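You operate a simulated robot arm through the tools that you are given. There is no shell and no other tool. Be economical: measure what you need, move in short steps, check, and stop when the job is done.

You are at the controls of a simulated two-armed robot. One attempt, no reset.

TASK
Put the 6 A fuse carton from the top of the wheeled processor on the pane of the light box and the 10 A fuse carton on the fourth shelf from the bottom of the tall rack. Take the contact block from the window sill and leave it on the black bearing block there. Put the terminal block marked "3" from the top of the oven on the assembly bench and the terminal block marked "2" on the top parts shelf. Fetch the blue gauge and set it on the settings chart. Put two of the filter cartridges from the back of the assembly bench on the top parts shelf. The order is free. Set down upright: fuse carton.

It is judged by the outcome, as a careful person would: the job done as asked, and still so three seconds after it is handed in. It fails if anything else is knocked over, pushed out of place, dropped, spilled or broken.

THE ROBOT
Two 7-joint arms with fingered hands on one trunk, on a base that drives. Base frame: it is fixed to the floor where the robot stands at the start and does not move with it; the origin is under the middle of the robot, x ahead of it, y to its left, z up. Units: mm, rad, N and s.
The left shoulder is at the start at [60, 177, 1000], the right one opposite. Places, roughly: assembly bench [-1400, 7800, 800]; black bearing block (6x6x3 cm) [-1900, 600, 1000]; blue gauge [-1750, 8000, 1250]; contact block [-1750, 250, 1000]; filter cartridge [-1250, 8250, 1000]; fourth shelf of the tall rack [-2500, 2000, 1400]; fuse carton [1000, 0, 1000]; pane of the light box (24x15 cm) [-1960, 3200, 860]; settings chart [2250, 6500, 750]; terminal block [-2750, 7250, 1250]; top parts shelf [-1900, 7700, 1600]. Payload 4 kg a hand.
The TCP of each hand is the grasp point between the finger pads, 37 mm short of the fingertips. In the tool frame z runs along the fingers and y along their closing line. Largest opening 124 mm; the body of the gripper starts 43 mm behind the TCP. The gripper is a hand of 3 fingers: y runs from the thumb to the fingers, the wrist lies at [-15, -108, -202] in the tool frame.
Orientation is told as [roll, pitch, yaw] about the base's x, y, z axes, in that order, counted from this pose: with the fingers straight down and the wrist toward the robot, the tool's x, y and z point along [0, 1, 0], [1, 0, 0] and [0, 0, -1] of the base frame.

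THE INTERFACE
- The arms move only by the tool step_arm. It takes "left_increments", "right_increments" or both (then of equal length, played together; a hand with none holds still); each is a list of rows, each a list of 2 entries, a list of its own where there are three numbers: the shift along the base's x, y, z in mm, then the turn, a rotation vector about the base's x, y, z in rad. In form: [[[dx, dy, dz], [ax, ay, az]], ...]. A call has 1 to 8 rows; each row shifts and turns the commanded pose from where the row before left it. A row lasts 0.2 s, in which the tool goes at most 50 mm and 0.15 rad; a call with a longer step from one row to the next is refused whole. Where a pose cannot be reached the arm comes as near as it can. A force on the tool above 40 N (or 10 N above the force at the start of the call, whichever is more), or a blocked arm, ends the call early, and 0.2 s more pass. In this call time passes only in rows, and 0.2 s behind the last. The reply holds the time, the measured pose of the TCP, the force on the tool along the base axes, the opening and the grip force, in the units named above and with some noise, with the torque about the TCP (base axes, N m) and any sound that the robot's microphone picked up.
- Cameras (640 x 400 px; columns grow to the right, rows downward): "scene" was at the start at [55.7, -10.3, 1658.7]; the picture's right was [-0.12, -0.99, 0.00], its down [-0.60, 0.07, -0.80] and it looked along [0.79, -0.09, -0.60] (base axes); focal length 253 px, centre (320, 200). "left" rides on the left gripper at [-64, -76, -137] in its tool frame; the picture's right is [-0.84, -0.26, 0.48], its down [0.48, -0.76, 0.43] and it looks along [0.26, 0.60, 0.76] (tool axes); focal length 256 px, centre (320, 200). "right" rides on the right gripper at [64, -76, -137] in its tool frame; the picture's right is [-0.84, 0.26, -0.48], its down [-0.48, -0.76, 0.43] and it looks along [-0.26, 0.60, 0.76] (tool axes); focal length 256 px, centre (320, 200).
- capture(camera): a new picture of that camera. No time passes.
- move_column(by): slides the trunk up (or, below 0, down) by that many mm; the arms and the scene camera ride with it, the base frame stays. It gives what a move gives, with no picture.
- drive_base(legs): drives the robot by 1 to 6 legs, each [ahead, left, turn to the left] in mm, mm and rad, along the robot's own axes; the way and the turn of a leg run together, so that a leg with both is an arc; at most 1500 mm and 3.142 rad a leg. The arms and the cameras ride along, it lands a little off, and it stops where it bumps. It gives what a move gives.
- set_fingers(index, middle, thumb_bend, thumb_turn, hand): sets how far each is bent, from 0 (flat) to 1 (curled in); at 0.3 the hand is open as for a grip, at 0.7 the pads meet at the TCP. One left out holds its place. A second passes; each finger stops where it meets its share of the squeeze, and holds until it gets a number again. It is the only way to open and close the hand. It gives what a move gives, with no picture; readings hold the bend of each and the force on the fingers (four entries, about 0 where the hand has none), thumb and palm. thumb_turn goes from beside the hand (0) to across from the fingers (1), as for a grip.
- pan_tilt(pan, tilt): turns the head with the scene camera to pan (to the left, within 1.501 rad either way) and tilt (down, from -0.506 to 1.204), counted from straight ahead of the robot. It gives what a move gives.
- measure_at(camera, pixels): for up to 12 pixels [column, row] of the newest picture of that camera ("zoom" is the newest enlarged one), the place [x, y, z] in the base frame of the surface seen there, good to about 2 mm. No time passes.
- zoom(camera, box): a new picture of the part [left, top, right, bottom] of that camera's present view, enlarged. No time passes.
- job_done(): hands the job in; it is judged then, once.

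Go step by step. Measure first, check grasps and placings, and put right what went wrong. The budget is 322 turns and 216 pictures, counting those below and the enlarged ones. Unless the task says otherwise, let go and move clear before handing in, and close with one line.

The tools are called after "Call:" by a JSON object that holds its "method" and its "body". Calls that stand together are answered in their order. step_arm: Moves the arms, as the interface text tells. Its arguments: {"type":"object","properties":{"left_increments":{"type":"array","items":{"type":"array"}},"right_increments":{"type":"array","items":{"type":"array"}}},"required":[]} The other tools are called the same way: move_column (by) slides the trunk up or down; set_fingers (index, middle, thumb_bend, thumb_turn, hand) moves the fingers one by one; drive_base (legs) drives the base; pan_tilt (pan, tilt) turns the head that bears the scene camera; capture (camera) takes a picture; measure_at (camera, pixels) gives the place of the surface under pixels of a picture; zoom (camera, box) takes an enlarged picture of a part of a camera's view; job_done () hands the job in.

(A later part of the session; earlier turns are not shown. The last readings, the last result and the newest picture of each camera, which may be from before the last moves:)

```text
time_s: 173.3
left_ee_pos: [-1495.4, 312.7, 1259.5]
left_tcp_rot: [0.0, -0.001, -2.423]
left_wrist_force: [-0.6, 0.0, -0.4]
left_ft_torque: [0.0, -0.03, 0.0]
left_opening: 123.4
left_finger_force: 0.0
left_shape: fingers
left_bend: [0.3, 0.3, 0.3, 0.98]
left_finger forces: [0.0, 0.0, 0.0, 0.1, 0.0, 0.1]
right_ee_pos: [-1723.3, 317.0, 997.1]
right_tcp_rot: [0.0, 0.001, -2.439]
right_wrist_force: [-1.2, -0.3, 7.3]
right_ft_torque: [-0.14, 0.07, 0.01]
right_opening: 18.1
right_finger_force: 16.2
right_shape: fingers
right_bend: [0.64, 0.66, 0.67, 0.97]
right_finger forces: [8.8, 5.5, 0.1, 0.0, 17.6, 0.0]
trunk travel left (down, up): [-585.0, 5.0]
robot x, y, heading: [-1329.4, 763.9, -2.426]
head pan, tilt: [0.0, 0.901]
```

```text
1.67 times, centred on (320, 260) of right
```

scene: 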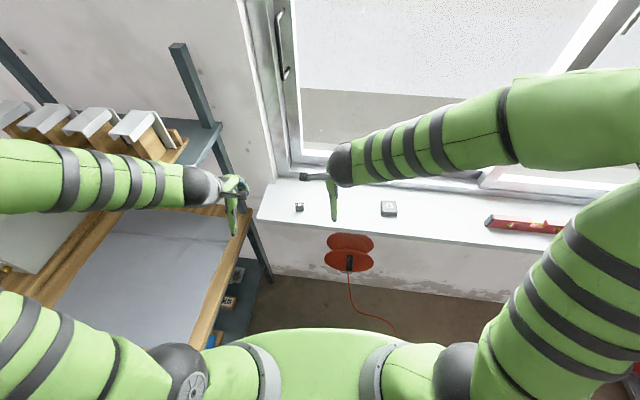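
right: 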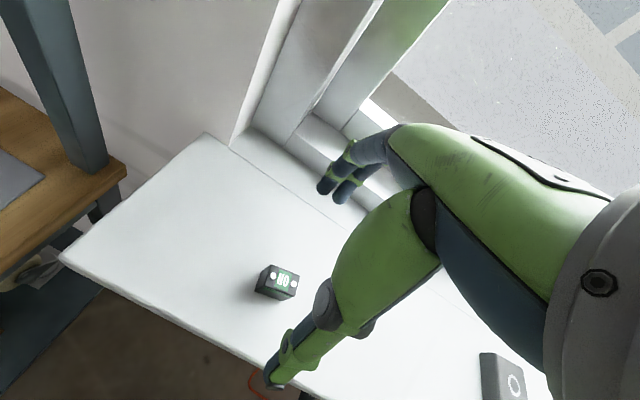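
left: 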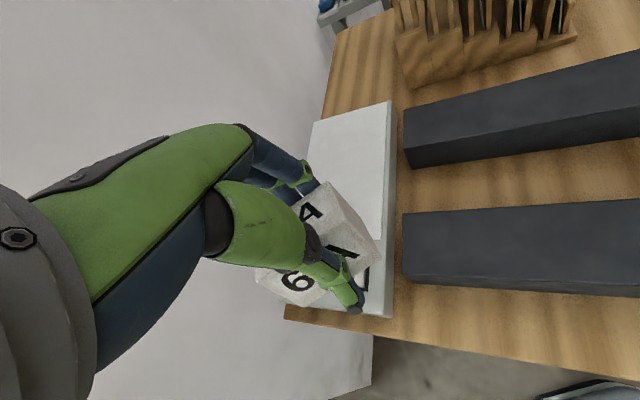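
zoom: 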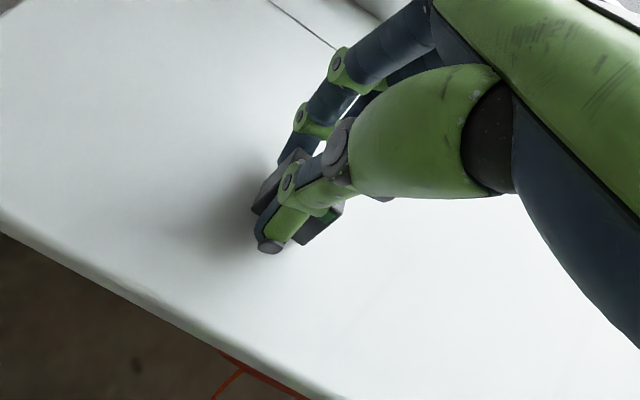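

Gripped at 17 N. I'll lift and head toward the bearing block, checking the grip on the way.

Call:
{"method": "step_arm", "body": {"right_increments": [[[0, 0, 25], [0, 0, 0]], [[0, 0, 40], [0, 0, 0]], [[-20, 24, 20], [0, 0, 0]], [[-30, 36, 0], [0, 0, 0]], [[-30, 36, 0], [0, 0, 0]], [[-30, 36, 0], [0, 0, 0]]]}}

Call:
{"method": "capture", "body": {"camera": "right"}}

Call:
{"method": "zoom", "body": {"camera": "scene", "box": [280, 140, 460, 260]}}

```text
time_s: 174.7
left_ee_pos: [-1494.5, 313.5, 1260.8]
left_tcp_rot: [0.0, 0.0, -2.422]
left_wrist_force: [-0.3, 0.6, 0.3]
left_ft_torque: [0.0, -0.05, 0.03]
left_opening: 123.4
left_finger_force: 0.1
left_shape: fingers
left_bend: [0.3, 0.3, 0.3, 0.98]
left_finger forces: [0.0, 0.1, 0.1, 0.0, 0.0, 0.1]
right_ee_pos: [-1834.3, 451.4, 1080.8]
right_tcp_rot: [0.0, 0.0, -2.438]
right_wrist_force: [0.1, -0.7, -1.2]
right_ft_torque: [-0.05, -0.04, -0.01]
right_opening: 17.9
right_finger_force: 13.8
right_shape: fingers
right_bend: [0.64, 0.66, 0.67, 0.96]
right_finger forces: [8.2, 5.3, 0.1, 0.0, 14.5, 0.0]
trunk travel left (down, up): [-585.0, 5.0]
robot x, y, heading: [-1328.1, 763.1, -2.426]
head pan, tilt: [0.0, 0.901]
```

```text
147 pictures are left
```

right: 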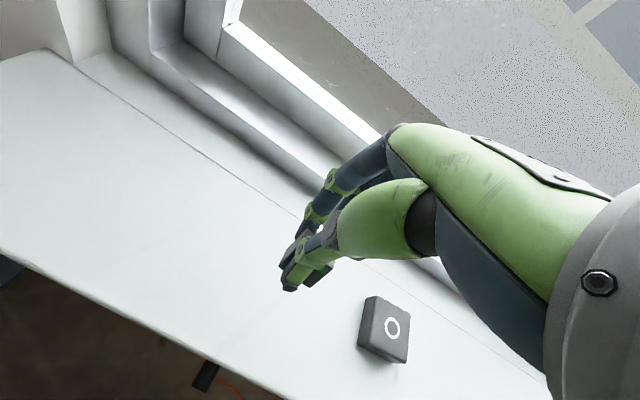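

```text
3.33 times, centred on (370, 200) of scene
```

zoom: 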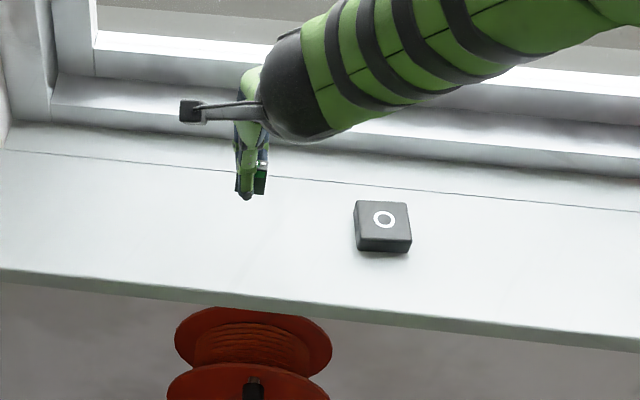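

Call:
{"method": "measure_at", "body": {"camera": "right", "pixels": [[376, 299], [408, 315], [403, 358], [365, 338], [392, 328], [388, 330], [375, 310]]}}

Call:
{"method": "measure_at", "body": {"camera": "zoom", "pixels": [[358, 206], [404, 207], [408, 236], [360, 234], [383, 220], [262, 182], [258, 190]]}}

```text
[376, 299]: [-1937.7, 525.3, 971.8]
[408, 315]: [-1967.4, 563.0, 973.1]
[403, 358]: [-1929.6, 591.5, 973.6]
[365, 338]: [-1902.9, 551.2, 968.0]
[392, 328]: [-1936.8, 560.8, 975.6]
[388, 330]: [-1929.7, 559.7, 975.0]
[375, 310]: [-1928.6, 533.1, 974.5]
```

```text
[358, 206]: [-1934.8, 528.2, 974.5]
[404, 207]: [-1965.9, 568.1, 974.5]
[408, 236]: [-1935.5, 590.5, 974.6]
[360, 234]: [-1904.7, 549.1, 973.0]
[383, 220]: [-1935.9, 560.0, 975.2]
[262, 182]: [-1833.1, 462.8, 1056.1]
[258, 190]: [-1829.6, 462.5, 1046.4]
```

The bearing block's centre is (-1935,558), top at 975. I'll move over it and lower to about 1 mm above.

Call:
{"method": "step_arm", "body": {"right_increments": [[[-33, 36, 0], [0, 0, 0]], [[-33, 36, 0], [0, 0, 0]], [[-33, 36, 0], [0, 0, 0]], [[0, 0, -30], [0, 0, 0]], [[0, 0, -20], [0, 0, 0]]]}}

Call:
{"method": "capture", "body": {"camera": "right"}}

Call:
{"method": "zoom", "body": {"camera": "scene", "box": [350, 160, 430, 230]}}

```text
time_s: 175.9
left_ee_pos: [-1495.7, 312.4, 1260.5]
left_tcp_rot: [0.002, -0.001, -2.425]
left_wrist_force: [-0.3, 0.6, 0.4]
left_ft_torque: [-0.02, 0.01, -0.01]
left_opening: 123.4
left_finger_force: 0.1
left_shape: fingers
left_bend: [0.3, 0.3, 0.3, 0.98]
left_finger forces: [0.1, 0.0, 0.0, 0.0, 0.1, 0.0]
right_ee_pos: [-1932.7, 555.6, 1033.6]
right_tcp_rot: [0.002, 0.002, -2.44]
right_wrist_force: [-0.2, -0.3, 0.2]
right_ft_torque: [0.02, -0.02, 0.0]
right_opening: 17.7
right_finger_force: 14.0
right_shape: fingers
right_bend: [0.65, 0.66, 0.67, 0.96]
right_finger forces: [8.1, 5.0, 0.1, 0.1, 14.4, 0.1]
trunk travel left (down, up): [-585.0, 5.0]
robot x, y, heading: [-1326.3, 760.8, -2.424]
head pan, tilt: [0.0, 0.901]
```

```text
145 pictures are left
```

right: 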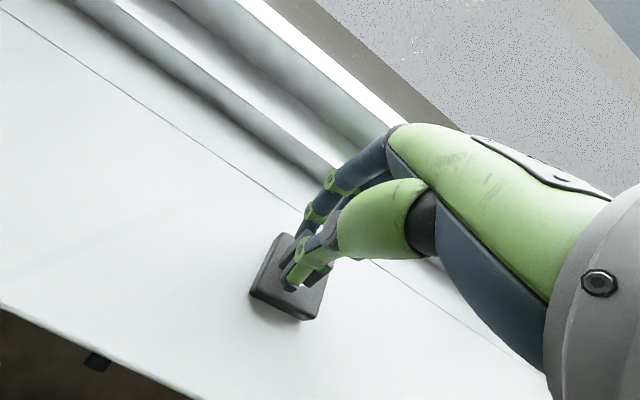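

```text
5.71 times, centred on (390, 195) of scene
```

zoom: 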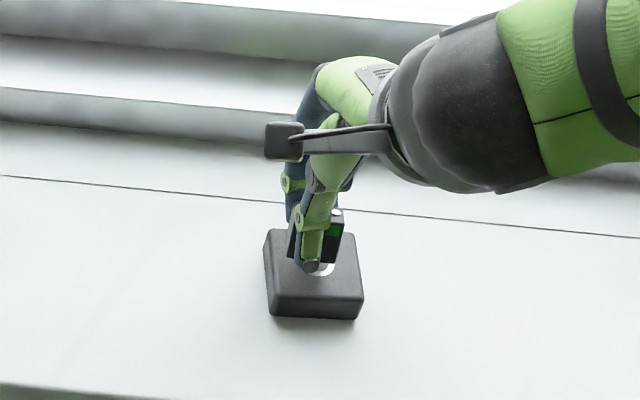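

Aligned over the bearing block. I'll lower in small steps to contact.

Call:
{"method": "step_arm", "body": {"right_increments": [[[0, 2, -5], [0, 0, 0]], [[0, 0, -3], [0, 0, 0]], [[0, 0, -1.5], [0, 0, 0]]]}}

```text
time_s: 176.7
left_ee_pos: [-1493.7, 312.7, 1260.6]
left_tcp_rot: [0.0, 0.0, -2.423]
left_wrist_force: [0.3, 0.3, 0.9]
left_ft_torque: [0.0, 0.0, 0.03]
left_opening: 123.2
left_finger_force: 0.1
left_shape: fingers
left_bend: [0.3, 0.3, 0.3, 0.98]
left_finger forces: [0.0, 0.0, 0.0, 0.0, 0.0, 0.1]
right_ee_pos: [-1934.2, 559.5, 1023.4]
right_tcp_rot: [-0.001, 0.003, -2.44]
right_wrist_force: [0.1, 0.1, -0.3]
right_ft_torque: [-0.03, -0.01, -0.03]
right_opening: 17.5
right_finger_force: 13.8
right_shape: fingers
right_bend: [0.65, 0.66, 0.67, 0.96]
right_finger forces: [8.1, 5.1, 0.1, 0.0, 14.5, 0.0]
trunk travel left (down, up): [-585.0, 5.0]
robot x, y, heading: [-1327.6, 762.4, -2.424]
head pan, tilt: [0.0, 0.901]
```

Call:
{"method": "step_arm", "body": {"right_increments": [[[0, 0, -1.5], [0, 0, 0]], [[0, 0, -1], [0, 0, 0]]]}}

```text
time_s: 177.3
left_ee_pos: [-1493.8, 311.4, 1260.7]
left_tcp_rot: [0.001, 0.0, -2.422]
left_wrist_force: [0.1, -0.1, -0.1]
left_ft_torque: [0.01, 0.03, -0.02]
left_opening: 123.3
left_finger_force: 0.1
left_shape: fingers
left_bend: [0.3, 0.3, 0.3, 0.98]
left_finger forces: [0.1, 0.0, 0.0, 0.0, 0.0, 0.1]
right_ee_pos: [-1932.0, 559.1, 1021.4]
right_tcp_rot: [-0.002, -0.001, -2.44]
right_wrist_force: [-1.1, 0.3, 5.1]
right_ft_torque: [-0.05, -0.03, -0.02]
right_opening: 17.7
right_finger_force: 15.1
right_shape: fingers
right_bend: [0.65, 0.66, 0.67, 0.96]
right_finger forces: [8.3, 5.1, 0.0, 0.0, 16.3, 0.0]
trunk travel left (down, up): [-585.0, 5.0]
robot x, y, heading: [-1324.4, 761.5, -2.426]
head pan, tilt: [0.0, 0.901]
```

Contact at +5 N. I'll open partway and lift.

Call:
{"method": "set_fingers", "body": {"hand": "right", "index": 0.5, "middle": 0.5, "thumb_bend": 0.5}}

Call:
{"method": "step_arm", "body": {"right_increments": [[[0, 0, 20], [0, 0, 0]], [[0, 0, 40], [0, 0, 0]], [[0, 0, 40], [0, 0, 0]], [[15, 20, 40], [0, 0, 0]]]}}

Call:
{"method": "zoom", "body": {"camera": "scene", "box": [340, 140, 440, 230]}}

```text
time_s: 178.3
left_ee_pos: [-1493.7, 312.3, 1259.8]
left_tcp_rot: [-0.001, 0.0, -2.422]
left_wrist_force: [0.0, 0.5, 0.1]
left_ft_torque: [-0.01, 0.0, -0.03]
left_opening: 123.2
left_finger_force: 0.1
left_shape: fingers
left_bend: [0.3, 0.3, 0.3, 0.98]
left_finger forces: [0.0, 0.0, 0.1, 0.0, 0.0, 0.0]
right_ee_pos: [-1933.2, 558.7, 1020.6]
right_tcp_rot: [0.001, 0.002, -2.441]
right_wrist_force: [-0.5, 0.6, 0.7]
right_ft_torque: [0.02, 0.02, 0.02]
right_opening: 61.7
right_finger_force: 0.1
right_shape: fingers
right_bend: [0.5, 0.5, 0.5, 0.97]
right_finger forces: [0.0, 0.0, 0.1, 0.0, 0.0, 0.0]
trunk travel left (down, up): [-585.0, 5.0]
robot x, y, heading: [-1330.0, 753.7, -2.428]
head pan, tilt: [0.0, 0.901]
```

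```text
time_s: 179.3
left_ee_pos: [-1493.0, 312.5, 1260.5]
left_tcp_rot: [0.0, -0.002, -2.423]
left_wrist_force: [-0.8, -0.6, 0.5]
left_ft_torque: [-0.04, 0.02, 0.0]
left_opening: 123.2
left_finger_force: 0.1
left_shape: fingers
left_bend: [0.3, 0.3, 0.3, 0.98]
left_finger forces: [0.1, 0.0, 0.1, 0.0, 0.0, 0.1]
right_ee_pos: [-1915.1, 584.8, 1163.0]
right_tcp_rot: [0.0, -0.002, -2.439]
right_wrist_force: [0.0, 0.2, 0.1]
right_ft_torque: [0.02, 0.03, 0.01]
right_opening: 61.8
right_finger_force: 0.0
right_shape: fingers
right_bend: [0.5, 0.5, 0.5, 0.98]
right_finger forces: [0.1, 0.0, 0.0, 0.0, 0.1, 0.1]
trunk travel left (down, up): [-585.0, 5.0]
robot x, y, heading: [-1331.4, 762.3, -2.421]
head pan, tilt: [0.0, 0.901]
```

```text
4.44 times, centred on (390, 185) of scene
```

zoom: 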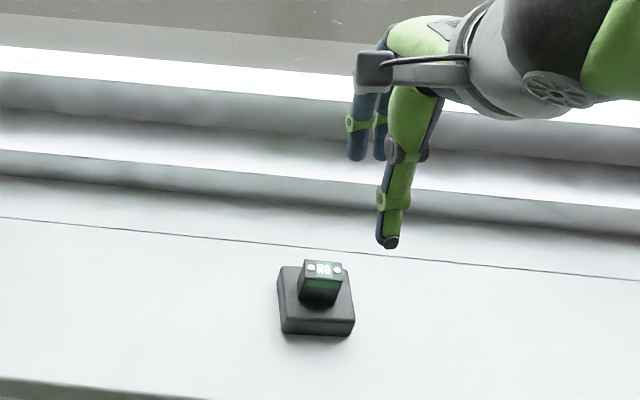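

The contact block sits on the bearing block. I'll back out the same way, clear of the plug, and go north along the open floor.

Call:
{"method": "set_fingers", "body": {"hand": "right", "index": 0.3, "middle": 0.3, "thumb_bend": 0.3}}

Call:
{"method": "drive_base", "body": {"legs": [[-460, 82, 0], [-567, -301, 0], [0, 0, -2.289], [1400, 0, 0]]}}

Call:
{"method": "pan_tilt", "body": {"pan": 0.2, "tilt": 0.3}}

Call:
{"method": "capture", "body": {"camera": "scene"}}

```text
time_s: 180.3
left_ee_pos: [-1494.2, 312.3, 1260.8]
left_tcp_rot: [-0.001, 0.0, -2.423]
left_wrist_force: [-0.9, 0.2, 0.4]
left_ft_torque: [0.01, 0.0, -0.03]
left_opening: 123.2
left_finger_force: 0.1
left_shape: fingers
left_bend: [0.3, 0.3, 0.3, 0.98]
left_finger forces: [0.1, 0.0, 0.0, 0.0, 0.0, 0.0]
right_ee_pos: [-1918.1, 583.2, 1160.3]
right_tcp_rot: [0.0, 0.001, -2.439]
right_wrist_force: [0.6, 0.7, -0.4]
right_ft_torque: [-0.02, 0.01, 0.0]
right_opening: 123.4
right_finger_force: 0.0
right_shape: fingers
right_bend: [0.3, 0.3, 0.3, 0.98]
right_finger forces: [0.0, 0.0, 0.1, 0.0, 0.1, 0.1]
trunk travel left (down, up): [-585.0, 5.0]
robot x, y, heading: [-1328.7, 762.4, -2.424]
head pan, tilt: [0.0, 0.901]
```

```text
time_s: 198.3
left_ee_pos: [-908.9, 3415.6, 1261.2]
left_tcp_rot: [-0.001, 0.0, 1.562]
left_wrist_force: [-0.7, 0.4, 0.3]
left_ft_torque: [0.02, -0.03, 0.01]
left_opening: 123.2
left_finger_force: 0.0
left_shape: fingers
left_bend: [0.3, 0.3, 0.3, 0.98]
left_finger forces: [0.1, 0.1, 0.0, 0.1, 0.0, 0.1]
right_ee_pos: [-425.0, 3552.8, 1161.4]
right_tcp_rot: [0.001, 0.002, 1.546]
right_wrist_force: [-0.1, 0.5, -0.2]
right_ft_torque: [0.0, -0.02, -0.01]
right_opening: 122.8
right_finger_force: 0.0
right_shape: fingers
right_bend: [0.3, 0.3, 0.3, 0.98]
right_finger forces: [0.0, 0.0, 0.1, 0.1, 0.0, 0.0]
trunk travel left (down, up): [-585.0, 5.0]
robot x, y, heading: [-681.2, 2990.8, 1.562]
head pan, tilt: [0.0, 0.901]
```

```text
time_s: 199.3
left_ee_pos: [-909.6, 3415.5, 1260.7]
left_tcp_rot: [-0.002, -0.001, 1.562]
left_wrist_force: [-0.3, 0.6, 0.3]
left_ft_torque: [0.0, 0.01, -0.06]
left_opening: 123.3
left_finger_force: 0.1
left_shape: fingers
left_bend: [0.3, 0.3, 0.3, 0.98]
left_finger forces: [0.0, 0.0, 0.0, 0.0, 0.0, 0.0]
right_ee_pos: [-425.4, 3552.9, 1162.2]
right_tcp_rot: [0.001, 0.001, 1.547]
right_wrist_force: [-0.2, 0.1, -0.2]
right_ft_torque: [0.02, 0.0, -0.01]
right_opening: 123.3
right_finger_force: 0.0
right_shape: fingers
right_bend: [0.3, 0.3, 0.3, 0.98]
right_finger forces: [0.1, 0.1, 0.0, 0.0, 0.0, 0.1]
trunk travel left (down, up): [-585.0, 5.0]
robot x, y, heading: [-684.3, 2996.1, 1.56]
head pan, tilt: [0.201, 0.3]
```

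```text
142 pictures are left
```

scene: 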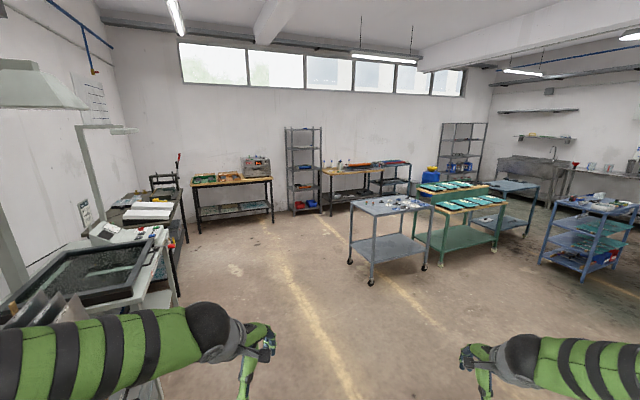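

I can see the oven at (256,165), a shelf rack at (303,165) and the bench at (360,165). I'll zoom in on them.

Call:
{"method": "zoom", "body": {"camera": "scene", "box": [180, 110, 440, 230]}}

Call:
{"method": "measure_at", "body": {"camera": "scene", "pixels": [[256, 158], [303, 130], [340, 170], [375, 165], [305, 150], [400, 205], [350, 260], [425, 268], [465, 250], [230, 215], [330, 210], [545, 262]]}}

```text
2.46 times, centred on (310, 170) of scene
```

zoom: 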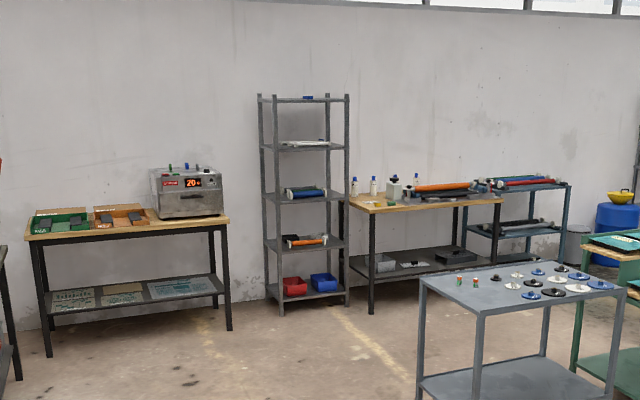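

```text
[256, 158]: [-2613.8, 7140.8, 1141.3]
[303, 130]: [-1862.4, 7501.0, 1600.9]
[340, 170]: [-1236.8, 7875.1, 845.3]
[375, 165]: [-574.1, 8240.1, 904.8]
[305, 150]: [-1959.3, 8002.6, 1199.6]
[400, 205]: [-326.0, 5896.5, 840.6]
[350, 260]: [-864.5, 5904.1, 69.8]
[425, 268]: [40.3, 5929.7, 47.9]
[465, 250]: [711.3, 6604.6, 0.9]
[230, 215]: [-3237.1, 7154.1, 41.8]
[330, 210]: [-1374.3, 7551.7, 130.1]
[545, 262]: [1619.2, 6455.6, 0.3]
```

Call:
{"method": "measure_at", "body": {"camera": "scene", "pixels": [[172, 235], [176, 300], [188, 240], [158, 225], [150, 340], [190, 215], [120, 290], [245, 170]]}}

Call:
{"method": "drive_base", "body": {"legs": [[1500, 0, 0]]}}

Call:
{"method": "pan_tilt", "body": {"pan": 0.25, "tilt": 0.35}}

Call:
{"method": "capture", "body": {"camera": "scene"}}

```text
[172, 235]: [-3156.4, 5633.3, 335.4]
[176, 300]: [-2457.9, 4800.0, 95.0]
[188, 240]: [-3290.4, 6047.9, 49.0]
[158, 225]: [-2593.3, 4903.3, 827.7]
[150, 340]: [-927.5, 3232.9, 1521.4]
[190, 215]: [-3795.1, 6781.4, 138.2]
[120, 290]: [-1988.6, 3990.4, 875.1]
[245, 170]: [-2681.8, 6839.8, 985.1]
```

```text
time_s: 206.8
left_ee_pos: [-965.3, 4918.7, 1260.6]
left_tcp_rot: [0.0, 0.0, 1.622]
left_wrist_force: [0.4, -0.5, -0.2]
left_ft_torque: [-0.01, -0.01, 0.01]
left_opening: 123.2
left_finger_force: 0.2
left_shape: fingers
left_bend: [0.3, 0.3, 0.3, 0.98]
left_finger forces: [0.1, 0.0, 0.1, 0.0, 0.0, 0.0]
right_ee_pos: [-490.5, 5082.3, 1161.5]
right_tcp_rot: [0.0, 0.002, 1.605]
right_wrist_force: [0.0, -0.3, 0.0]
right_ft_torque: [0.01, 0.0, 0.01]
right_opening: 123.2
right_finger_force: 0.0
right_shape: fingers
right_bend: [0.3, 0.3, 0.3, 0.98]
right_finger forces: [0.1, 0.1, 0.1, 0.0, 0.1, 0.0]
trunk travel left (down, up): [-585.0, 5.0]
robot x, y, heading: [-716.2, 4509.0, 1.625]
head pan, tilt: [0.201, 0.3]
```

```text
time_s: 207.4
left_ee_pos: [-965.4, 4916.1, 1259.7]
left_tcp_rot: [0.0, -0.001, 1.621]
left_wrist_force: [-0.2, -0.3, -0.1]
left_ft_torque: [-0.01, 0.02, -0.01]
left_opening: 123.2
left_finger_force: 0.0
left_shape: fingers
left_bend: [0.3, 0.3, 0.3, 0.98]
left_finger forces: [0.1, 0.1, 0.0, 0.0, 0.1, 0.0]
right_ee_pos: [-491.0, 5082.5, 1161.9]
right_tcp_rot: [0.001, 0.002, 1.605]
right_wrist_force: [-0.2, 0.3, 0.4]
right_ft_torque: [0.02, 0.01, 0.0]
right_opening: 122.9
right_finger_force: 0.1
right_shape: fingers
right_bend: [0.3, 0.3, 0.3, 0.98]
right_finger forces: [0.0, 0.0, 0.1, 0.0, 0.0, 0.0]
trunk travel left (down, up): [-585.0, 5.0]
robot x, y, heading: [-716.4, 4507.8, 1.62]
head pan, tilt: [0.25, 0.351]
```

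```text
140 pictures are left
```

scene: 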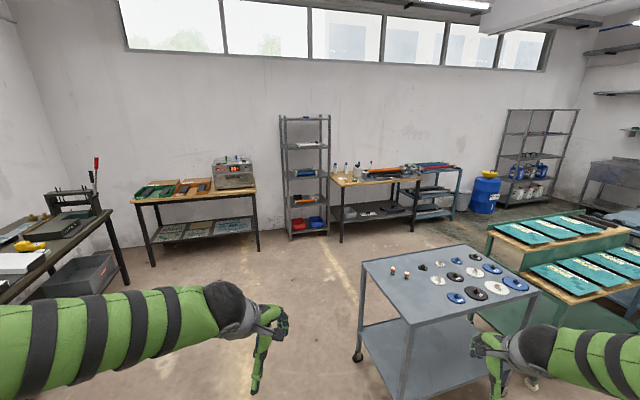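

The way is clear to the left of the cart. I'll drive diagonally toward the rack, oven and bench area.

Call:
{"method": "drive_base", "body": {"legs": [[819, 452, 0], [819, 452, 0], [0, 0, 0.2]]}}

Call:
{"method": "pan_tilt", "body": {"pan": 0.5, "tilt": 0.4}}

Call:
{"method": "capture", "body": {"camera": "scene"}}

Call:
{"method": "pan_tilt", "body": {"pan": -0.4, "tilt": 0.4}}

Call:
{"method": "capture", "body": {"camera": "scene"}}

```text
time_s: 217.6
left_ee_pos: [-2049.2, 6437.7, 1259.9]
left_tcp_rot: [0.0, 0.001, 1.838]
left_wrist_force: [0.7, -0.9, 0.0]
left_ft_torque: [0.01, -0.01, 0.0]
left_opening: 123.4
left_finger_force: 0.1
left_shape: fingers
left_bend: [0.3, 0.3, 0.3, 0.98]
left_finger forces: [0.0, 0.0, 0.1, 0.1, 0.1, 0.0]
right_ee_pos: [-1619.7, 6700.0, 1161.1]
right_tcp_rot: [0.002, 0.001, 1.821]
right_wrist_force: [-0.5, 0.3, 0.1]
right_ft_torque: [0.0, 0.03, 0.02]
right_opening: 123.3
right_finger_force: 0.0
right_shape: fingers
right_bend: [0.3, 0.3, 0.3, 0.98]
right_finger forces: [0.0, 0.0, 0.0, 0.0, 0.1, 0.0]
trunk travel left (down, up): [-585.0, 5.0]
robot x, y, heading: [-1717.7, 6093.2, 1.836]
head pan, tilt: [0.25, 0.351]
```

```text
time_s: 218.3
left_ee_pos: [-2048.6, 6436.6, 1260.2]
left_tcp_rot: [0.001, 0.0, 1.838]
left_wrist_force: [-0.2, -0.1, -1.2]
left_ft_torque: [0.01, -0.02, -0.01]
left_opening: 123.1
left_finger_force: 0.0
left_shape: fingers
left_bend: [0.3, 0.3, 0.3, 0.98]
left_finger forces: [0.0, 0.0, 0.1, 0.1, 0.0, 0.0]
right_ee_pos: [-1619.4, 6700.5, 1161.8]
right_tcp_rot: [0.001, 0.001, 1.824]
right_wrist_force: [0.7, -0.6, -0.5]
right_ft_torque: [-0.05, 0.01, -0.01]
right_opening: 123.3
right_finger_force: 0.2
right_shape: fingers
right_bend: [0.3, 0.3, 0.3, 0.98]
right_finger forces: [0.0, 0.0, 0.0, 0.0, 0.1, 0.1]
trunk travel left (down, up): [-585.0, 5.0]
robot x, y, heading: [-1717.0, 6091.4, 1.841]
head pan, tilt: [0.499, 0.4]
```

```text
139 pictures are left
```

scene: 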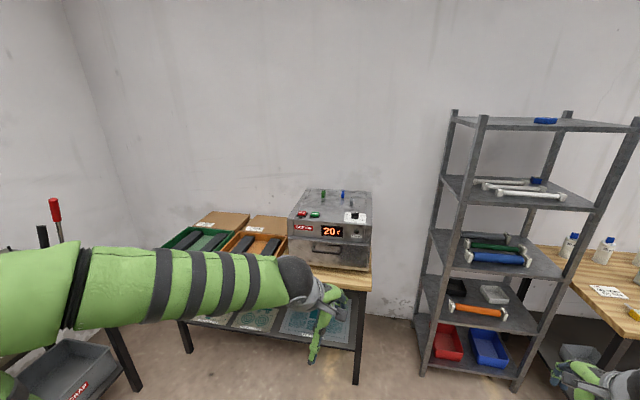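

```text
time_s: 219.5
left_ee_pos: [-2048.9, 6436.5, 1259.0]
left_tcp_rot: [0.001, 0.0, 1.837]
left_wrist_force: [0.6, -0.4, -0.6]
left_ft_torque: [0.0, 0.01, -0.02]
left_opening: 123.3
left_finger_force: 0.0
left_shape: fingers
left_bend: [0.3, 0.3, 0.3, 0.98]
left_finger forces: [0.0, 0.0, 0.0, 0.1, 0.1, 0.0]
right_ee_pos: [-1619.2, 6699.9, 1161.5]
right_tcp_rot: [0.0, 0.002, 1.823]
right_wrist_force: [-0.3, 0.0, 0.1]
right_ft_torque: [0.01, 0.01, -0.03]
right_opening: 122.9
right_finger_force: 0.0
right_shape: fingers
right_bend: [0.3, 0.3, 0.3, 0.98]
right_finger forces: [0.0, 0.1, 0.1, 0.0, 0.0, 0.1]
trunk travel left (down, up): [-585.0, 5.0]
robot x, y, heading: [-1717.8, 6088.4, 1.84]
head pan, tilt: [-0.4, 0.4]
```

```text
138 pictures are left
```

scene: 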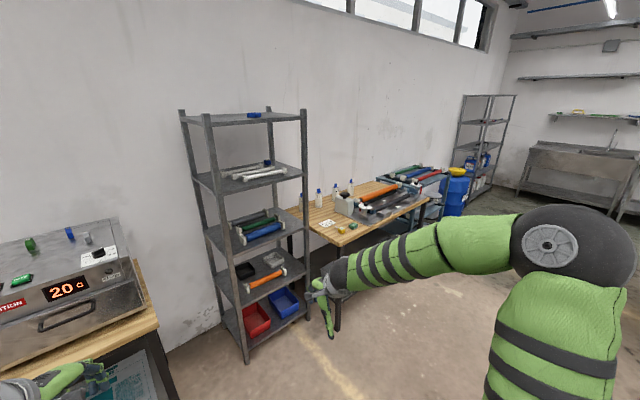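

The top shelf holds a blue item at (253,114), the second shelf another at (268,162), and terminal blocks sit on the oven. I'll zoom in on all of these.

Call:
{"method": "zoom", "body": {"camera": "scene", "box": [170, 90, 330, 210]}}

Call:
{"method": "measure_at", "body": {"camera": "zoom", "pixels": [[335, 100], [250, 110], [420, 105], [170, 135], [390, 290], [330, 340], [500, 100], [230, 370], [600, 420]]}}

Call:
{"method": "zoom", "body": {"camera": "scene", "box": [290, 160, 470, 260]}}

Call:
{"method": "zoom", "body": {"camera": "scene", "box": [0, 210, 160, 330]}}

```text
3.33 times, centred on (250, 150) of scene
```

zoom: 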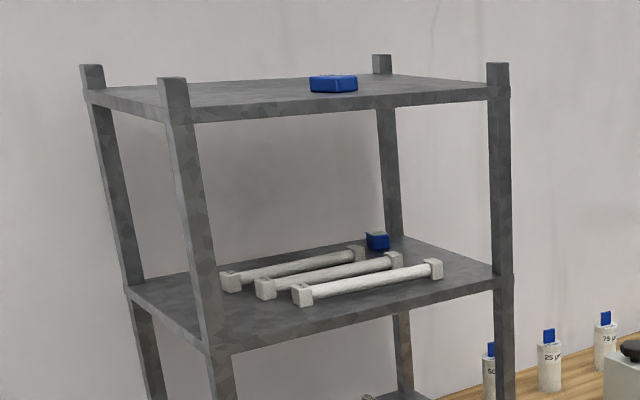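

```text
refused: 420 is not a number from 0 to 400
```

```text
3.56 times, centred on (380, 210) of scene
```

zoom: 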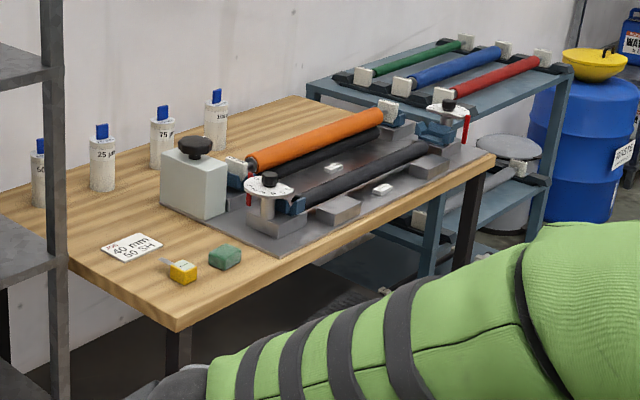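

```text
3.33 times, centred on (80, 270) of scene
```

zoom: 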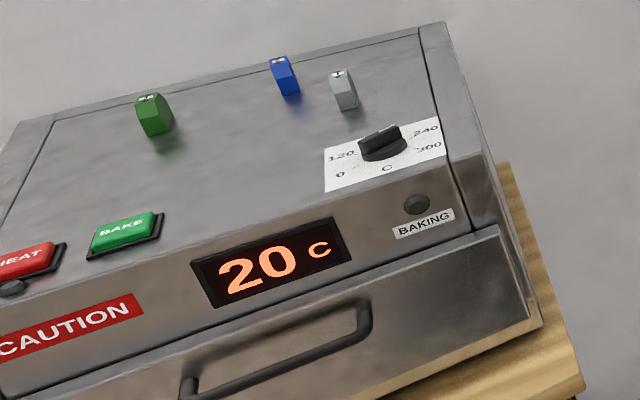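

I'll measure the cartridges, shelves, gauge and terminal blocks, and zoom in on the terminal blocks' labels.

Call:
{"method": "zoom", "body": {"camera": "scene", "box": [25, 215, 105, 265]}}

Call:
{"method": "measure_at", "body": {"camera": "scene", "pixels": [[254, 113], [235, 121], [270, 122], [300, 117], [264, 162], [240, 180], [302, 196], [318, 199], [336, 190], [350, 184], [325, 225], [212, 123]]}}

Call:
{"method": "measure_at", "body": {"camera": "scene", "pixels": [[38, 245], [71, 235], [86, 239], [40, 252], [73, 244], [60, 260], [140, 290], [120, 240], [350, 200], [343, 240], [20, 240], [110, 225]]}}

```text
8.00 times, centred on (65, 240) of scene
```

zoom: 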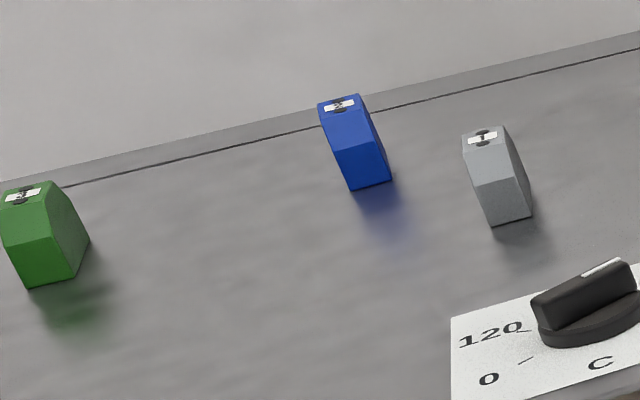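

```text
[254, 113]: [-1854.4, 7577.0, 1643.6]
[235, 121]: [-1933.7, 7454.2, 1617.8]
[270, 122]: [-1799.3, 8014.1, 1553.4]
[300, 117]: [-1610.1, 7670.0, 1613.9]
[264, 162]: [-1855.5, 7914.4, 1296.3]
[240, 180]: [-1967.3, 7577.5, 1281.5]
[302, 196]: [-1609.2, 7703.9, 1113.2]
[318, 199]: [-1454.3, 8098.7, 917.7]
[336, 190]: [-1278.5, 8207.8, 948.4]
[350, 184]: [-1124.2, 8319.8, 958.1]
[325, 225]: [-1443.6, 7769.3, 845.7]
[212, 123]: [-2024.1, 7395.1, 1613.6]
```

```text
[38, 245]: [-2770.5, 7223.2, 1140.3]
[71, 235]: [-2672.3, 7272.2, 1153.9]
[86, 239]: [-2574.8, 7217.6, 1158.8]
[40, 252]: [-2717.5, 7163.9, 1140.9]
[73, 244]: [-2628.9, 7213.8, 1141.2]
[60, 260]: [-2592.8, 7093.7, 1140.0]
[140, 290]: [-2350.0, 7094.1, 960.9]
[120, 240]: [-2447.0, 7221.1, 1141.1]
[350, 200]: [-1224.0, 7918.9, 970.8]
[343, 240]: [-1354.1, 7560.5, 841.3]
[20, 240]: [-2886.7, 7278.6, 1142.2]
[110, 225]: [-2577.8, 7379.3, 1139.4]
```

The oven top is at z 1141 and the blocks stand near its back. I'll raise the right hand, square up to the wall and move in front of the oven.

Call:
{"method": "step_arm", "body": {"right_increments": [[[0, -10, 40], [0, 0, 0]], [[0, -10, 40], [0, 0, 0]], [[0, -10, 40], [0, 0, 0]], [[0, -10, 40], [0, 0, 0]]]}}

Call:
{"method": "drive_base", "body": {"legs": [[0, 0, 0.317], [784, 156, 0]]}}

Call:
{"method": "pan_tilt", "body": {"pan": 0.0, "tilt": 0.6}}

Call:
{"method": "capture", "body": {"camera": "scene"}}

```text
time_s: 220.5
left_ee_pos: [-2046.5, 6437.1, 1260.8]
left_tcp_rot: [0.0, 0.0, 1.837]
left_wrist_force: [1.3, 0.0, 0.5]
left_ft_torque: [0.02, -0.01, 0.02]
left_opening: 123.2
left_finger_force: 0.1
left_shape: fingers
left_bend: [0.3, 0.3, 0.3, 0.98]
left_finger forces: [0.0, 0.0, 0.0, 0.0, 0.1, 0.1]
right_ee_pos: [-1618.0, 6656.7, 1318.5]
right_tcp_rot: [0.001, 0.002, 1.823]
right_wrist_force: [-1.1, -0.8, 1.2]
right_ft_torque: [-0.01, 0.0, -0.04]
right_opening: 123.2
right_finger_force: 0.0
right_shape: fingers
right_bend: [0.3, 0.3, 0.3, 0.98]
right_finger forces: [0.1, 0.0, 0.0, 0.1, 0.1, 0.0]
trunk travel left (down, up): [-585.0, 5.0]
robot x, y, heading: [-1716.0, 6088.7, 1.838]
head pan, tilt: [-0.4, 0.4]
```

```text
time_s: 225.7
left_ee_pos: [-2692.6, 6872.6, 1260.2]
left_tcp_rot: [0.001, 0.0, 2.153]
left_wrist_force: [-0.1, -0.3, 0.2]
left_ft_torque: [-0.03, -0.03, 0.0]
left_opening: 123.4
left_finger_force: 0.1
left_shape: fingers
left_bend: [0.3, 0.3, 0.3, 0.98]
left_finger forces: [0.0, 0.0, 0.0, 0.0, 0.0, 0.0]
right_ee_pos: [-2351.4, 7213.6, 1318.5]
right_tcp_rot: [0.001, 0.003, 2.136]
right_wrist_force: [-0.1, -0.1, 0.0]
right_ft_torque: [0.01, -0.01, -0.03]
right_opening: 123.3
right_finger_force: 0.0
right_shape: fingers
right_bend: [0.3, 0.3, 0.3, 0.98]
right_finger forces: [0.0, 0.0, 0.0, 0.0, 0.0, 0.0]
trunk travel left (down, up): [-585.0, 5.0]
robot x, y, heading: [-2269.5, 6644.1, 2.153]
head pan, tilt: [-0.4, 0.4]
```

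```text
time_s: 226.6
left_ee_pos: [-2691.6, 6872.3, 1259.5]
left_tcp_rot: [-0.001, 0.0, 2.153]
left_wrist_force: [-1.4, 0.5, -0.2]
left_ft_torque: [-0.01, -0.02, 0.0]
left_opening: 123.2
left_finger_force: 0.1
left_shape: fingers
left_bend: [0.3, 0.3, 0.3, 0.98]
left_finger forces: [0.1, 0.0, 0.0, 0.1, 0.0, 0.0]
right_ee_pos: [-2351.4, 7212.1, 1318.6]
right_tcp_rot: [0.001, 0.001, 2.136]
right_wrist_force: [0.2, -0.1, 0.8]
right_ft_torque: [0.02, -0.03, -0.02]
right_opening: 123.4
right_finger_force: 0.1
right_shape: fingers
right_bend: [0.3, 0.3, 0.3, 0.98]
right_finger forces: [0.0, 0.0, 0.1, 0.0, 0.0, 0.0]
trunk travel left (down, up): [-585.0, 5.0]
robot x, y, heading: [-2269.9, 6644.2, 2.154]
head pan, tilt: [0.0, 0.6]
```

```text
133 pictures are left
```

scene: 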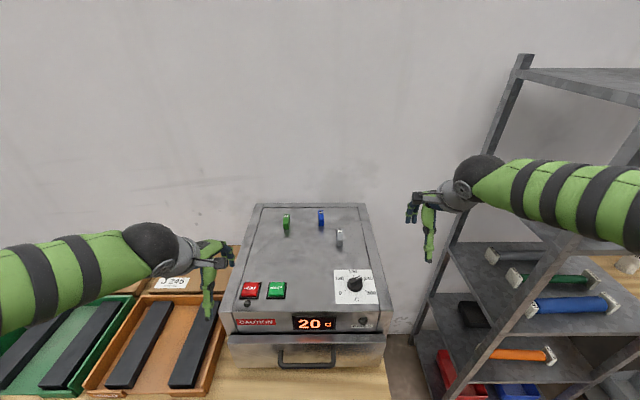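

Call:
{"method": "zoom", "body": {"camera": "scene", "box": [270, 200, 360, 260]}}

Call:
{"method": "measure_at", "body": {"camera": "zoom", "pixels": [[110, 85], [360, 60], [490, 190], [110, 150], [360, 140], [495, 260], [90, 220], [360, 200], [480, 320]]}}

```text
6.67 times, centred on (315, 230) of scene
```

zoom: 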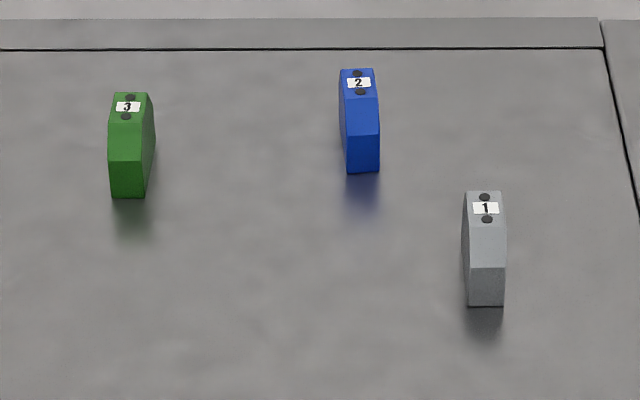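

```text
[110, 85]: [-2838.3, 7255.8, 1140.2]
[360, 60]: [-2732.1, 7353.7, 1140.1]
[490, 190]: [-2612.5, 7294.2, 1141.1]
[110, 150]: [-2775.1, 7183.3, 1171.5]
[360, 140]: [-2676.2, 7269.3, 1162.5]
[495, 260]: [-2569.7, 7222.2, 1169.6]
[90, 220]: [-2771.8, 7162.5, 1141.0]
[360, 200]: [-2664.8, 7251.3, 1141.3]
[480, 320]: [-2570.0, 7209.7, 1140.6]
```

Labels read: green = 3, blue = 2, grey = 1. I'll get hand-camera views for their shape.

Call:
{"method": "capture", "body": {"camera": "right"}}

Call:
{"method": "capture", "body": {"camera": "left"}}

```text
131 pictures are left
```

right: 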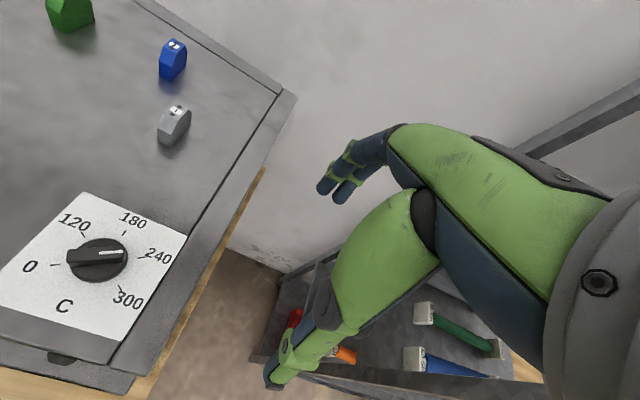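

```text
130 pictures are left
```

left: 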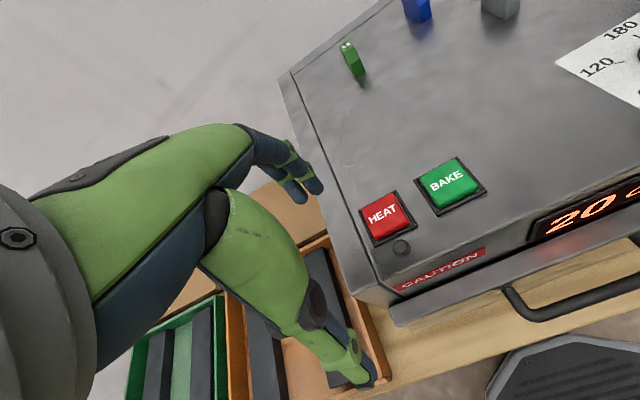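

I'll bring the left hand closer to the green block and the right hand closer to the blue one, staying well above the oven top.

Call:
{"method": "step_arm", "body": {"left_increments": [[[-12, 38, 10], [0, 0, 0]], [[-12, 38, 10], [0, 0, 0]], [[-12, 38, 0], [0, 0, 0]], [[-12, 38, 0], [0, 0, 0]], [[-12, 38, 0], [0, 0, 0]], [[-12, 38, 0], [0, 0, 0]]], "right_increments": [[[-40, -10, 0], [0, 0, 0]], [[-40, -10, 0], [0, 0, 0]], [[-40, -5, 0], [0, 0, 0]], [[-30, 0, 0], [0, 0, 0]], [[-30, 0, 0], [0, 0, 0]], [[0, 0, 0], [0, 0, 0]]]}}

Call:
{"method": "capture", "body": {"camera": "left"}}

Call:
{"method": "capture", "body": {"camera": "right"}}

```text
time_s: 228.0
left_ee_pos: [-2761.2, 7099.8, 1277.5]
left_tcp_rot: [0.0, 0.003, 2.152]
left_wrist_force: [-0.2, 0.0, -0.2]
left_ft_torque: [-0.05, 0.03, 0.01]
left_opening: 123.1
left_finger_force: 0.1
left_shape: fingers
left_bend: [0.3, 0.3, 0.3, 0.98]
left_finger forces: [0.0, 0.1, 0.1, 0.1, 0.0, 0.1]
right_ee_pos: [-2530.6, 7187.2, 1321.2]
right_tcp_rot: [0.0, 0.002, 2.134]
right_wrist_force: [-1.2, -0.7, -0.3]
right_ft_torque: [0.01, 0.0, 0.0]
right_opening: 123.3
right_finger_force: 0.0
right_shape: fingers
right_bend: [0.3, 0.3, 0.3, 0.98]
right_finger forces: [0.1, 0.1, 0.0, 0.1, 0.0, 0.0]
trunk travel left (down, up): [-585.0, 5.0]
robot x, y, heading: [-2273.4, 6644.6, 2.155]
head pan, tilt: [0.0, 0.6]
```

```text
129 pictures are left
```

left: 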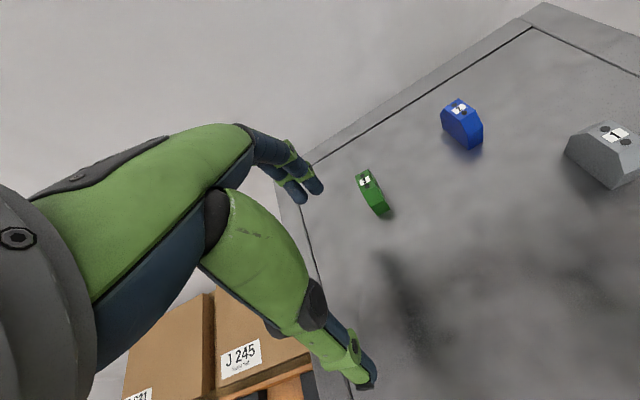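

```text
128 pictures are left
```

right: 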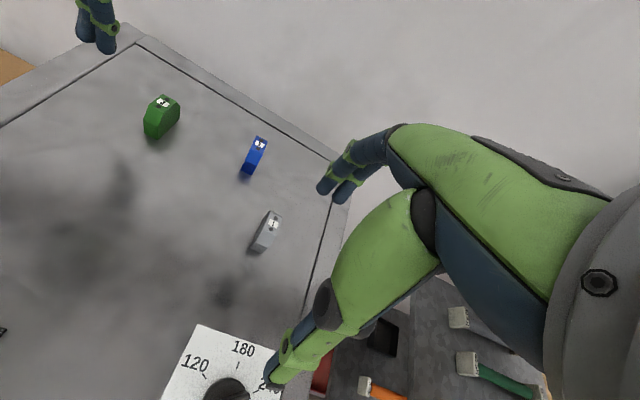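

Call:
{"method": "zoom", "body": {"camera": "left", "box": [335, 150, 415, 230]}}

Call:
{"method": "measure_at", "body": {"camera": "zoom", "pixels": [[218, 150], [240, 190], [300, 290], [190, 290], [340, 310], [330, 330], [215, 200]]}}

Call:
{"method": "zoom", "body": {"camera": "right", "box": [220, 120, 300, 190]}}

Call:
{"method": "measure_at", "body": {"camera": "zoom", "pixels": [[310, 190], [300, 230], [280, 300], [240, 350], [230, 330], [350, 180], [215, 310]]}}

```text
5.00 times, centred on (375, 190) of left
```

zoom: 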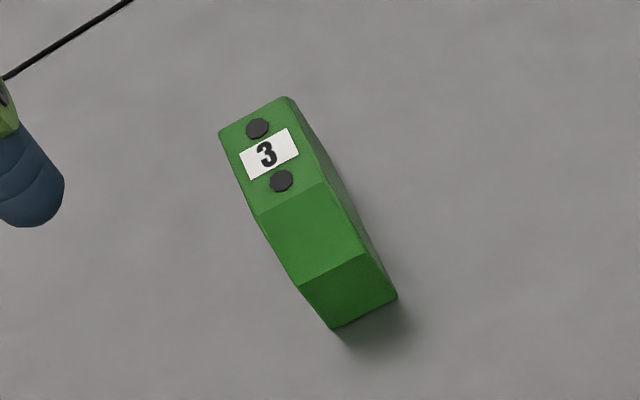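

```text
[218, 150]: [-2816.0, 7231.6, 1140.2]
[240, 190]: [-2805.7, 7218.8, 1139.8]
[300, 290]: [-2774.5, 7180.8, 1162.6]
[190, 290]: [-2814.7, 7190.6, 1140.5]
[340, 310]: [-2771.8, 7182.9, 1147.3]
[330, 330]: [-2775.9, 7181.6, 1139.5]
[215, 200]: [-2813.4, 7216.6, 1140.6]
```

```text
5.71 times, centred on (260, 155) of right
```

zoom: 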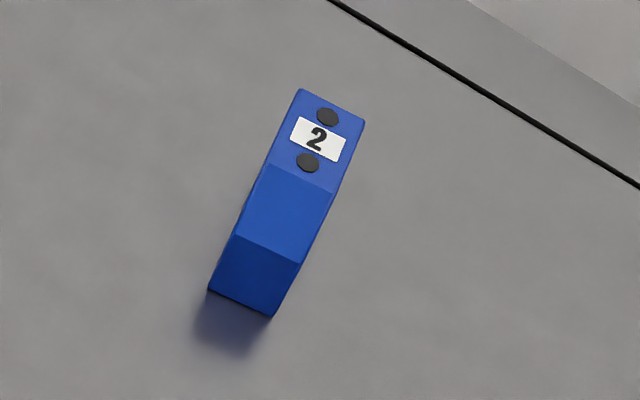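

```text
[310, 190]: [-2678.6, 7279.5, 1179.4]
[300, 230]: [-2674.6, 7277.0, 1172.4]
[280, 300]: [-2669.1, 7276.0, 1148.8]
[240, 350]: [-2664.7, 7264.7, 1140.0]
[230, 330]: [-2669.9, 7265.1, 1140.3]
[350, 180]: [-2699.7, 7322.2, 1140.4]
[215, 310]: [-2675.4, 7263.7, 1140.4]
```

The blocks are about 17 mm thick, 45 deep and 40 high, so the thin faces are the ones to pinch. I'll turn the left hand 90° clockwise with the fingers half-closed.

Call:
{"method": "set_fingers", "body": {"hand": "left", "index": 0.5, "middle": 0.5, "thumb_bend": 0.5}}

Call:
{"method": "step_arm", "body": {"left_increments": [[[0, 0, 2], [0, 0, -0.14]], [[0, 0, 2], [0, 0, -0.14]], [[0, 0, 2], [0, 0, -0.14]], [[0, 0, 2], [0, 0, -0.14]], [[0, 0, 2], [0, 0, -0.14]], [[0, 0, 2], [0, 0, -0.14]], [[0, 0, 2], [0, 0, -0.14]], [[0, 0, 2], [0, 0, -0.14]]]}}

Call:
{"method": "capture", "body": {"camera": "scene"}}

```text
time_s: 229.0
left_ee_pos: [-2761.3, 7099.7, 1277.6]
left_tcp_rot: [0.0, -0.001, 2.154]
left_wrist_force: [0.6, -0.9, -0.2]
left_ft_torque: [0.0, 0.03, 0.03]
left_opening: 62.7
left_finger_force: 0.0
left_shape: fingers
left_bend: [0.5, 0.5, 0.5, 0.98]
left_finger forces: [0.0, 0.0, 0.0, 0.1, 0.1, 0.0]
right_ee_pos: [-2531.5, 7187.3, 1321.5]
right_tcp_rot: [0.0, 0.002, 2.137]
right_wrist_force: [-0.7, -1.0, 0.1]
right_ft_torque: [0.02, -0.02, -0.03]
right_opening: 123.3
right_finger_force: 0.0
right_shape: fingers
right_bend: [0.3, 0.3, 0.3, 0.98]
right_finger forces: [0.1, 0.0, 0.0, 0.0, 0.1, 0.0]
trunk travel left (down, up): [-585.0, 5.0]
robot x, y, heading: [-2273.1, 6645.8, 2.154]
head pan, tilt: [0.0, 0.6]
```

```text
time_s: 230.8
left_ee_pos: [-2764.6, 7098.4, 1294.9]
left_tcp_rot: [0.001, -0.001, 1.03]
left_wrist_force: [0.0, 0.3, 0.0]
left_ft_torque: [-0.01, 0.01, -0.01]
left_opening: 62.5
left_finger_force: 0.0
left_shape: fingers
left_bend: [0.5, 0.5, 0.5, 0.98]
left_finger forces: [0.0, 0.1, 0.0, 0.0, 0.1, 0.0]
right_ee_pos: [-2531.3, 7187.2, 1320.5]
right_tcp_rot: [0.0, 0.002, 2.136]
right_wrist_force: [-0.5, -0.1, -0.1]
right_ft_torque: [-0.01, 0.03, 0.02]
right_opening: 123.3
right_finger_force: 0.0
right_shape: fingers
right_bend: [0.3, 0.3, 0.3, 0.98]
right_finger forces: [0.1, 0.0, 0.0, 0.1, 0.0, 0.0]
trunk travel left (down, up): [-585.0, 5.0]
robot x, y, heading: [-2272.1, 6645.4, 2.151]
head pan, tilt: [0.0, 0.6]
```

```text
125 pictures are left
```

scene: 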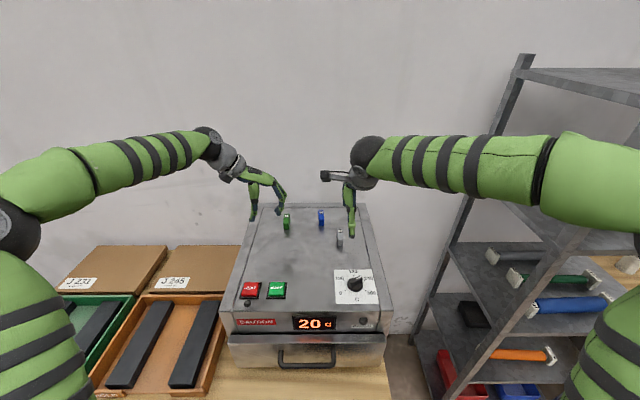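

The turn works well. I'll finish the rotation, move above the green block and look.

Call:
{"method": "step_arm", "body": {"left_increments": [[[-5, 20, -5], [0, 0, -0.112]], [[-5, 20, -5], [0, 0, -0.112]], [[-5, 20, -5], [0, 0, -0.112]], [[-4, 20, -10], [0, 0, -0.11]], [[-4, 22, -20], [0, 0, 0]]]}}

Call:
{"method": "capture", "body": {"camera": "left"}}

```text
time_s: 232.0
left_ee_pos: [-2787.6, 7201.6, 1251.5]
left_tcp_rot: [0.0, 0.0, 0.584]
left_wrist_force: [-0.4, -0.5, -0.2]
left_ft_torque: [0.0, 0.0, -0.01]
left_opening: 62.6
left_finger_force: 0.1
left_shape: fingers
left_bend: [0.5, 0.5, 0.5, 0.98]
left_finger forces: [0.0, 0.0, 0.1, 0.1, 0.0, 0.1]
right_ee_pos: [-2531.8, 7187.6, 1320.9]
right_tcp_rot: [-0.001, 0.002, 2.137]
right_wrist_force: [-0.7, 0.1, -0.4]
right_ft_torque: [0.01, -0.01, 0.0]
right_opening: 123.4
right_finger_force: 0.1
right_shape: fingers
right_bend: [0.3, 0.3, 0.3, 0.98]
right_finger forces: [0.1, 0.0, 0.1, 0.1, 0.0, 0.0]
trunk travel left (down, up): [-585.0, 5.0]
robot x, y, heading: [-2272.8, 6642.0, 2.153]
head pan, tilt: [0.0, 0.6]
```

```text
124 pictures are left
```

left: 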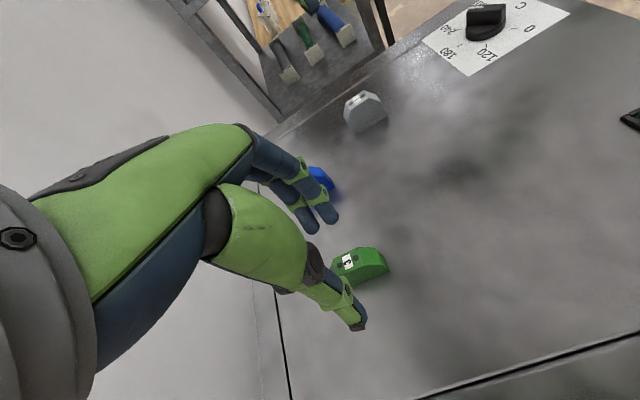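

Call:
{"method": "zoom", "body": {"camera": "left", "box": [310, 230, 400, 300]}}

Call:
{"method": "measure_at", "body": {"camera": "zoom", "pixels": [[280, 130], [460, 125], [550, 200], [470, 150], [300, 160], [370, 190], [310, 290], [540, 270], [400, 230]]}}

```text
5.71 times, centred on (355, 265) of left
```

zoom: 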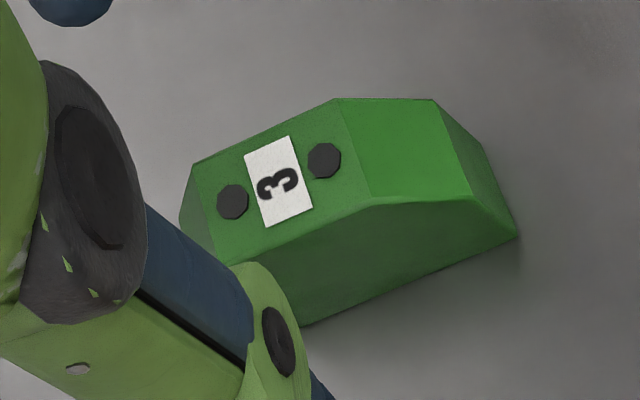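

```text
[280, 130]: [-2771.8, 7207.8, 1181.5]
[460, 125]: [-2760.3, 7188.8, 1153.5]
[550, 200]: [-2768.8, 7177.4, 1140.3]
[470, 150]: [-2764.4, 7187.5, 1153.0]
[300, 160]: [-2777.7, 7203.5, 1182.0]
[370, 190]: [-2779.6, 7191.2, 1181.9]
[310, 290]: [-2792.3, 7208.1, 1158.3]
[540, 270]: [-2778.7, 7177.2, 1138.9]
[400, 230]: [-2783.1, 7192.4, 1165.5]
```

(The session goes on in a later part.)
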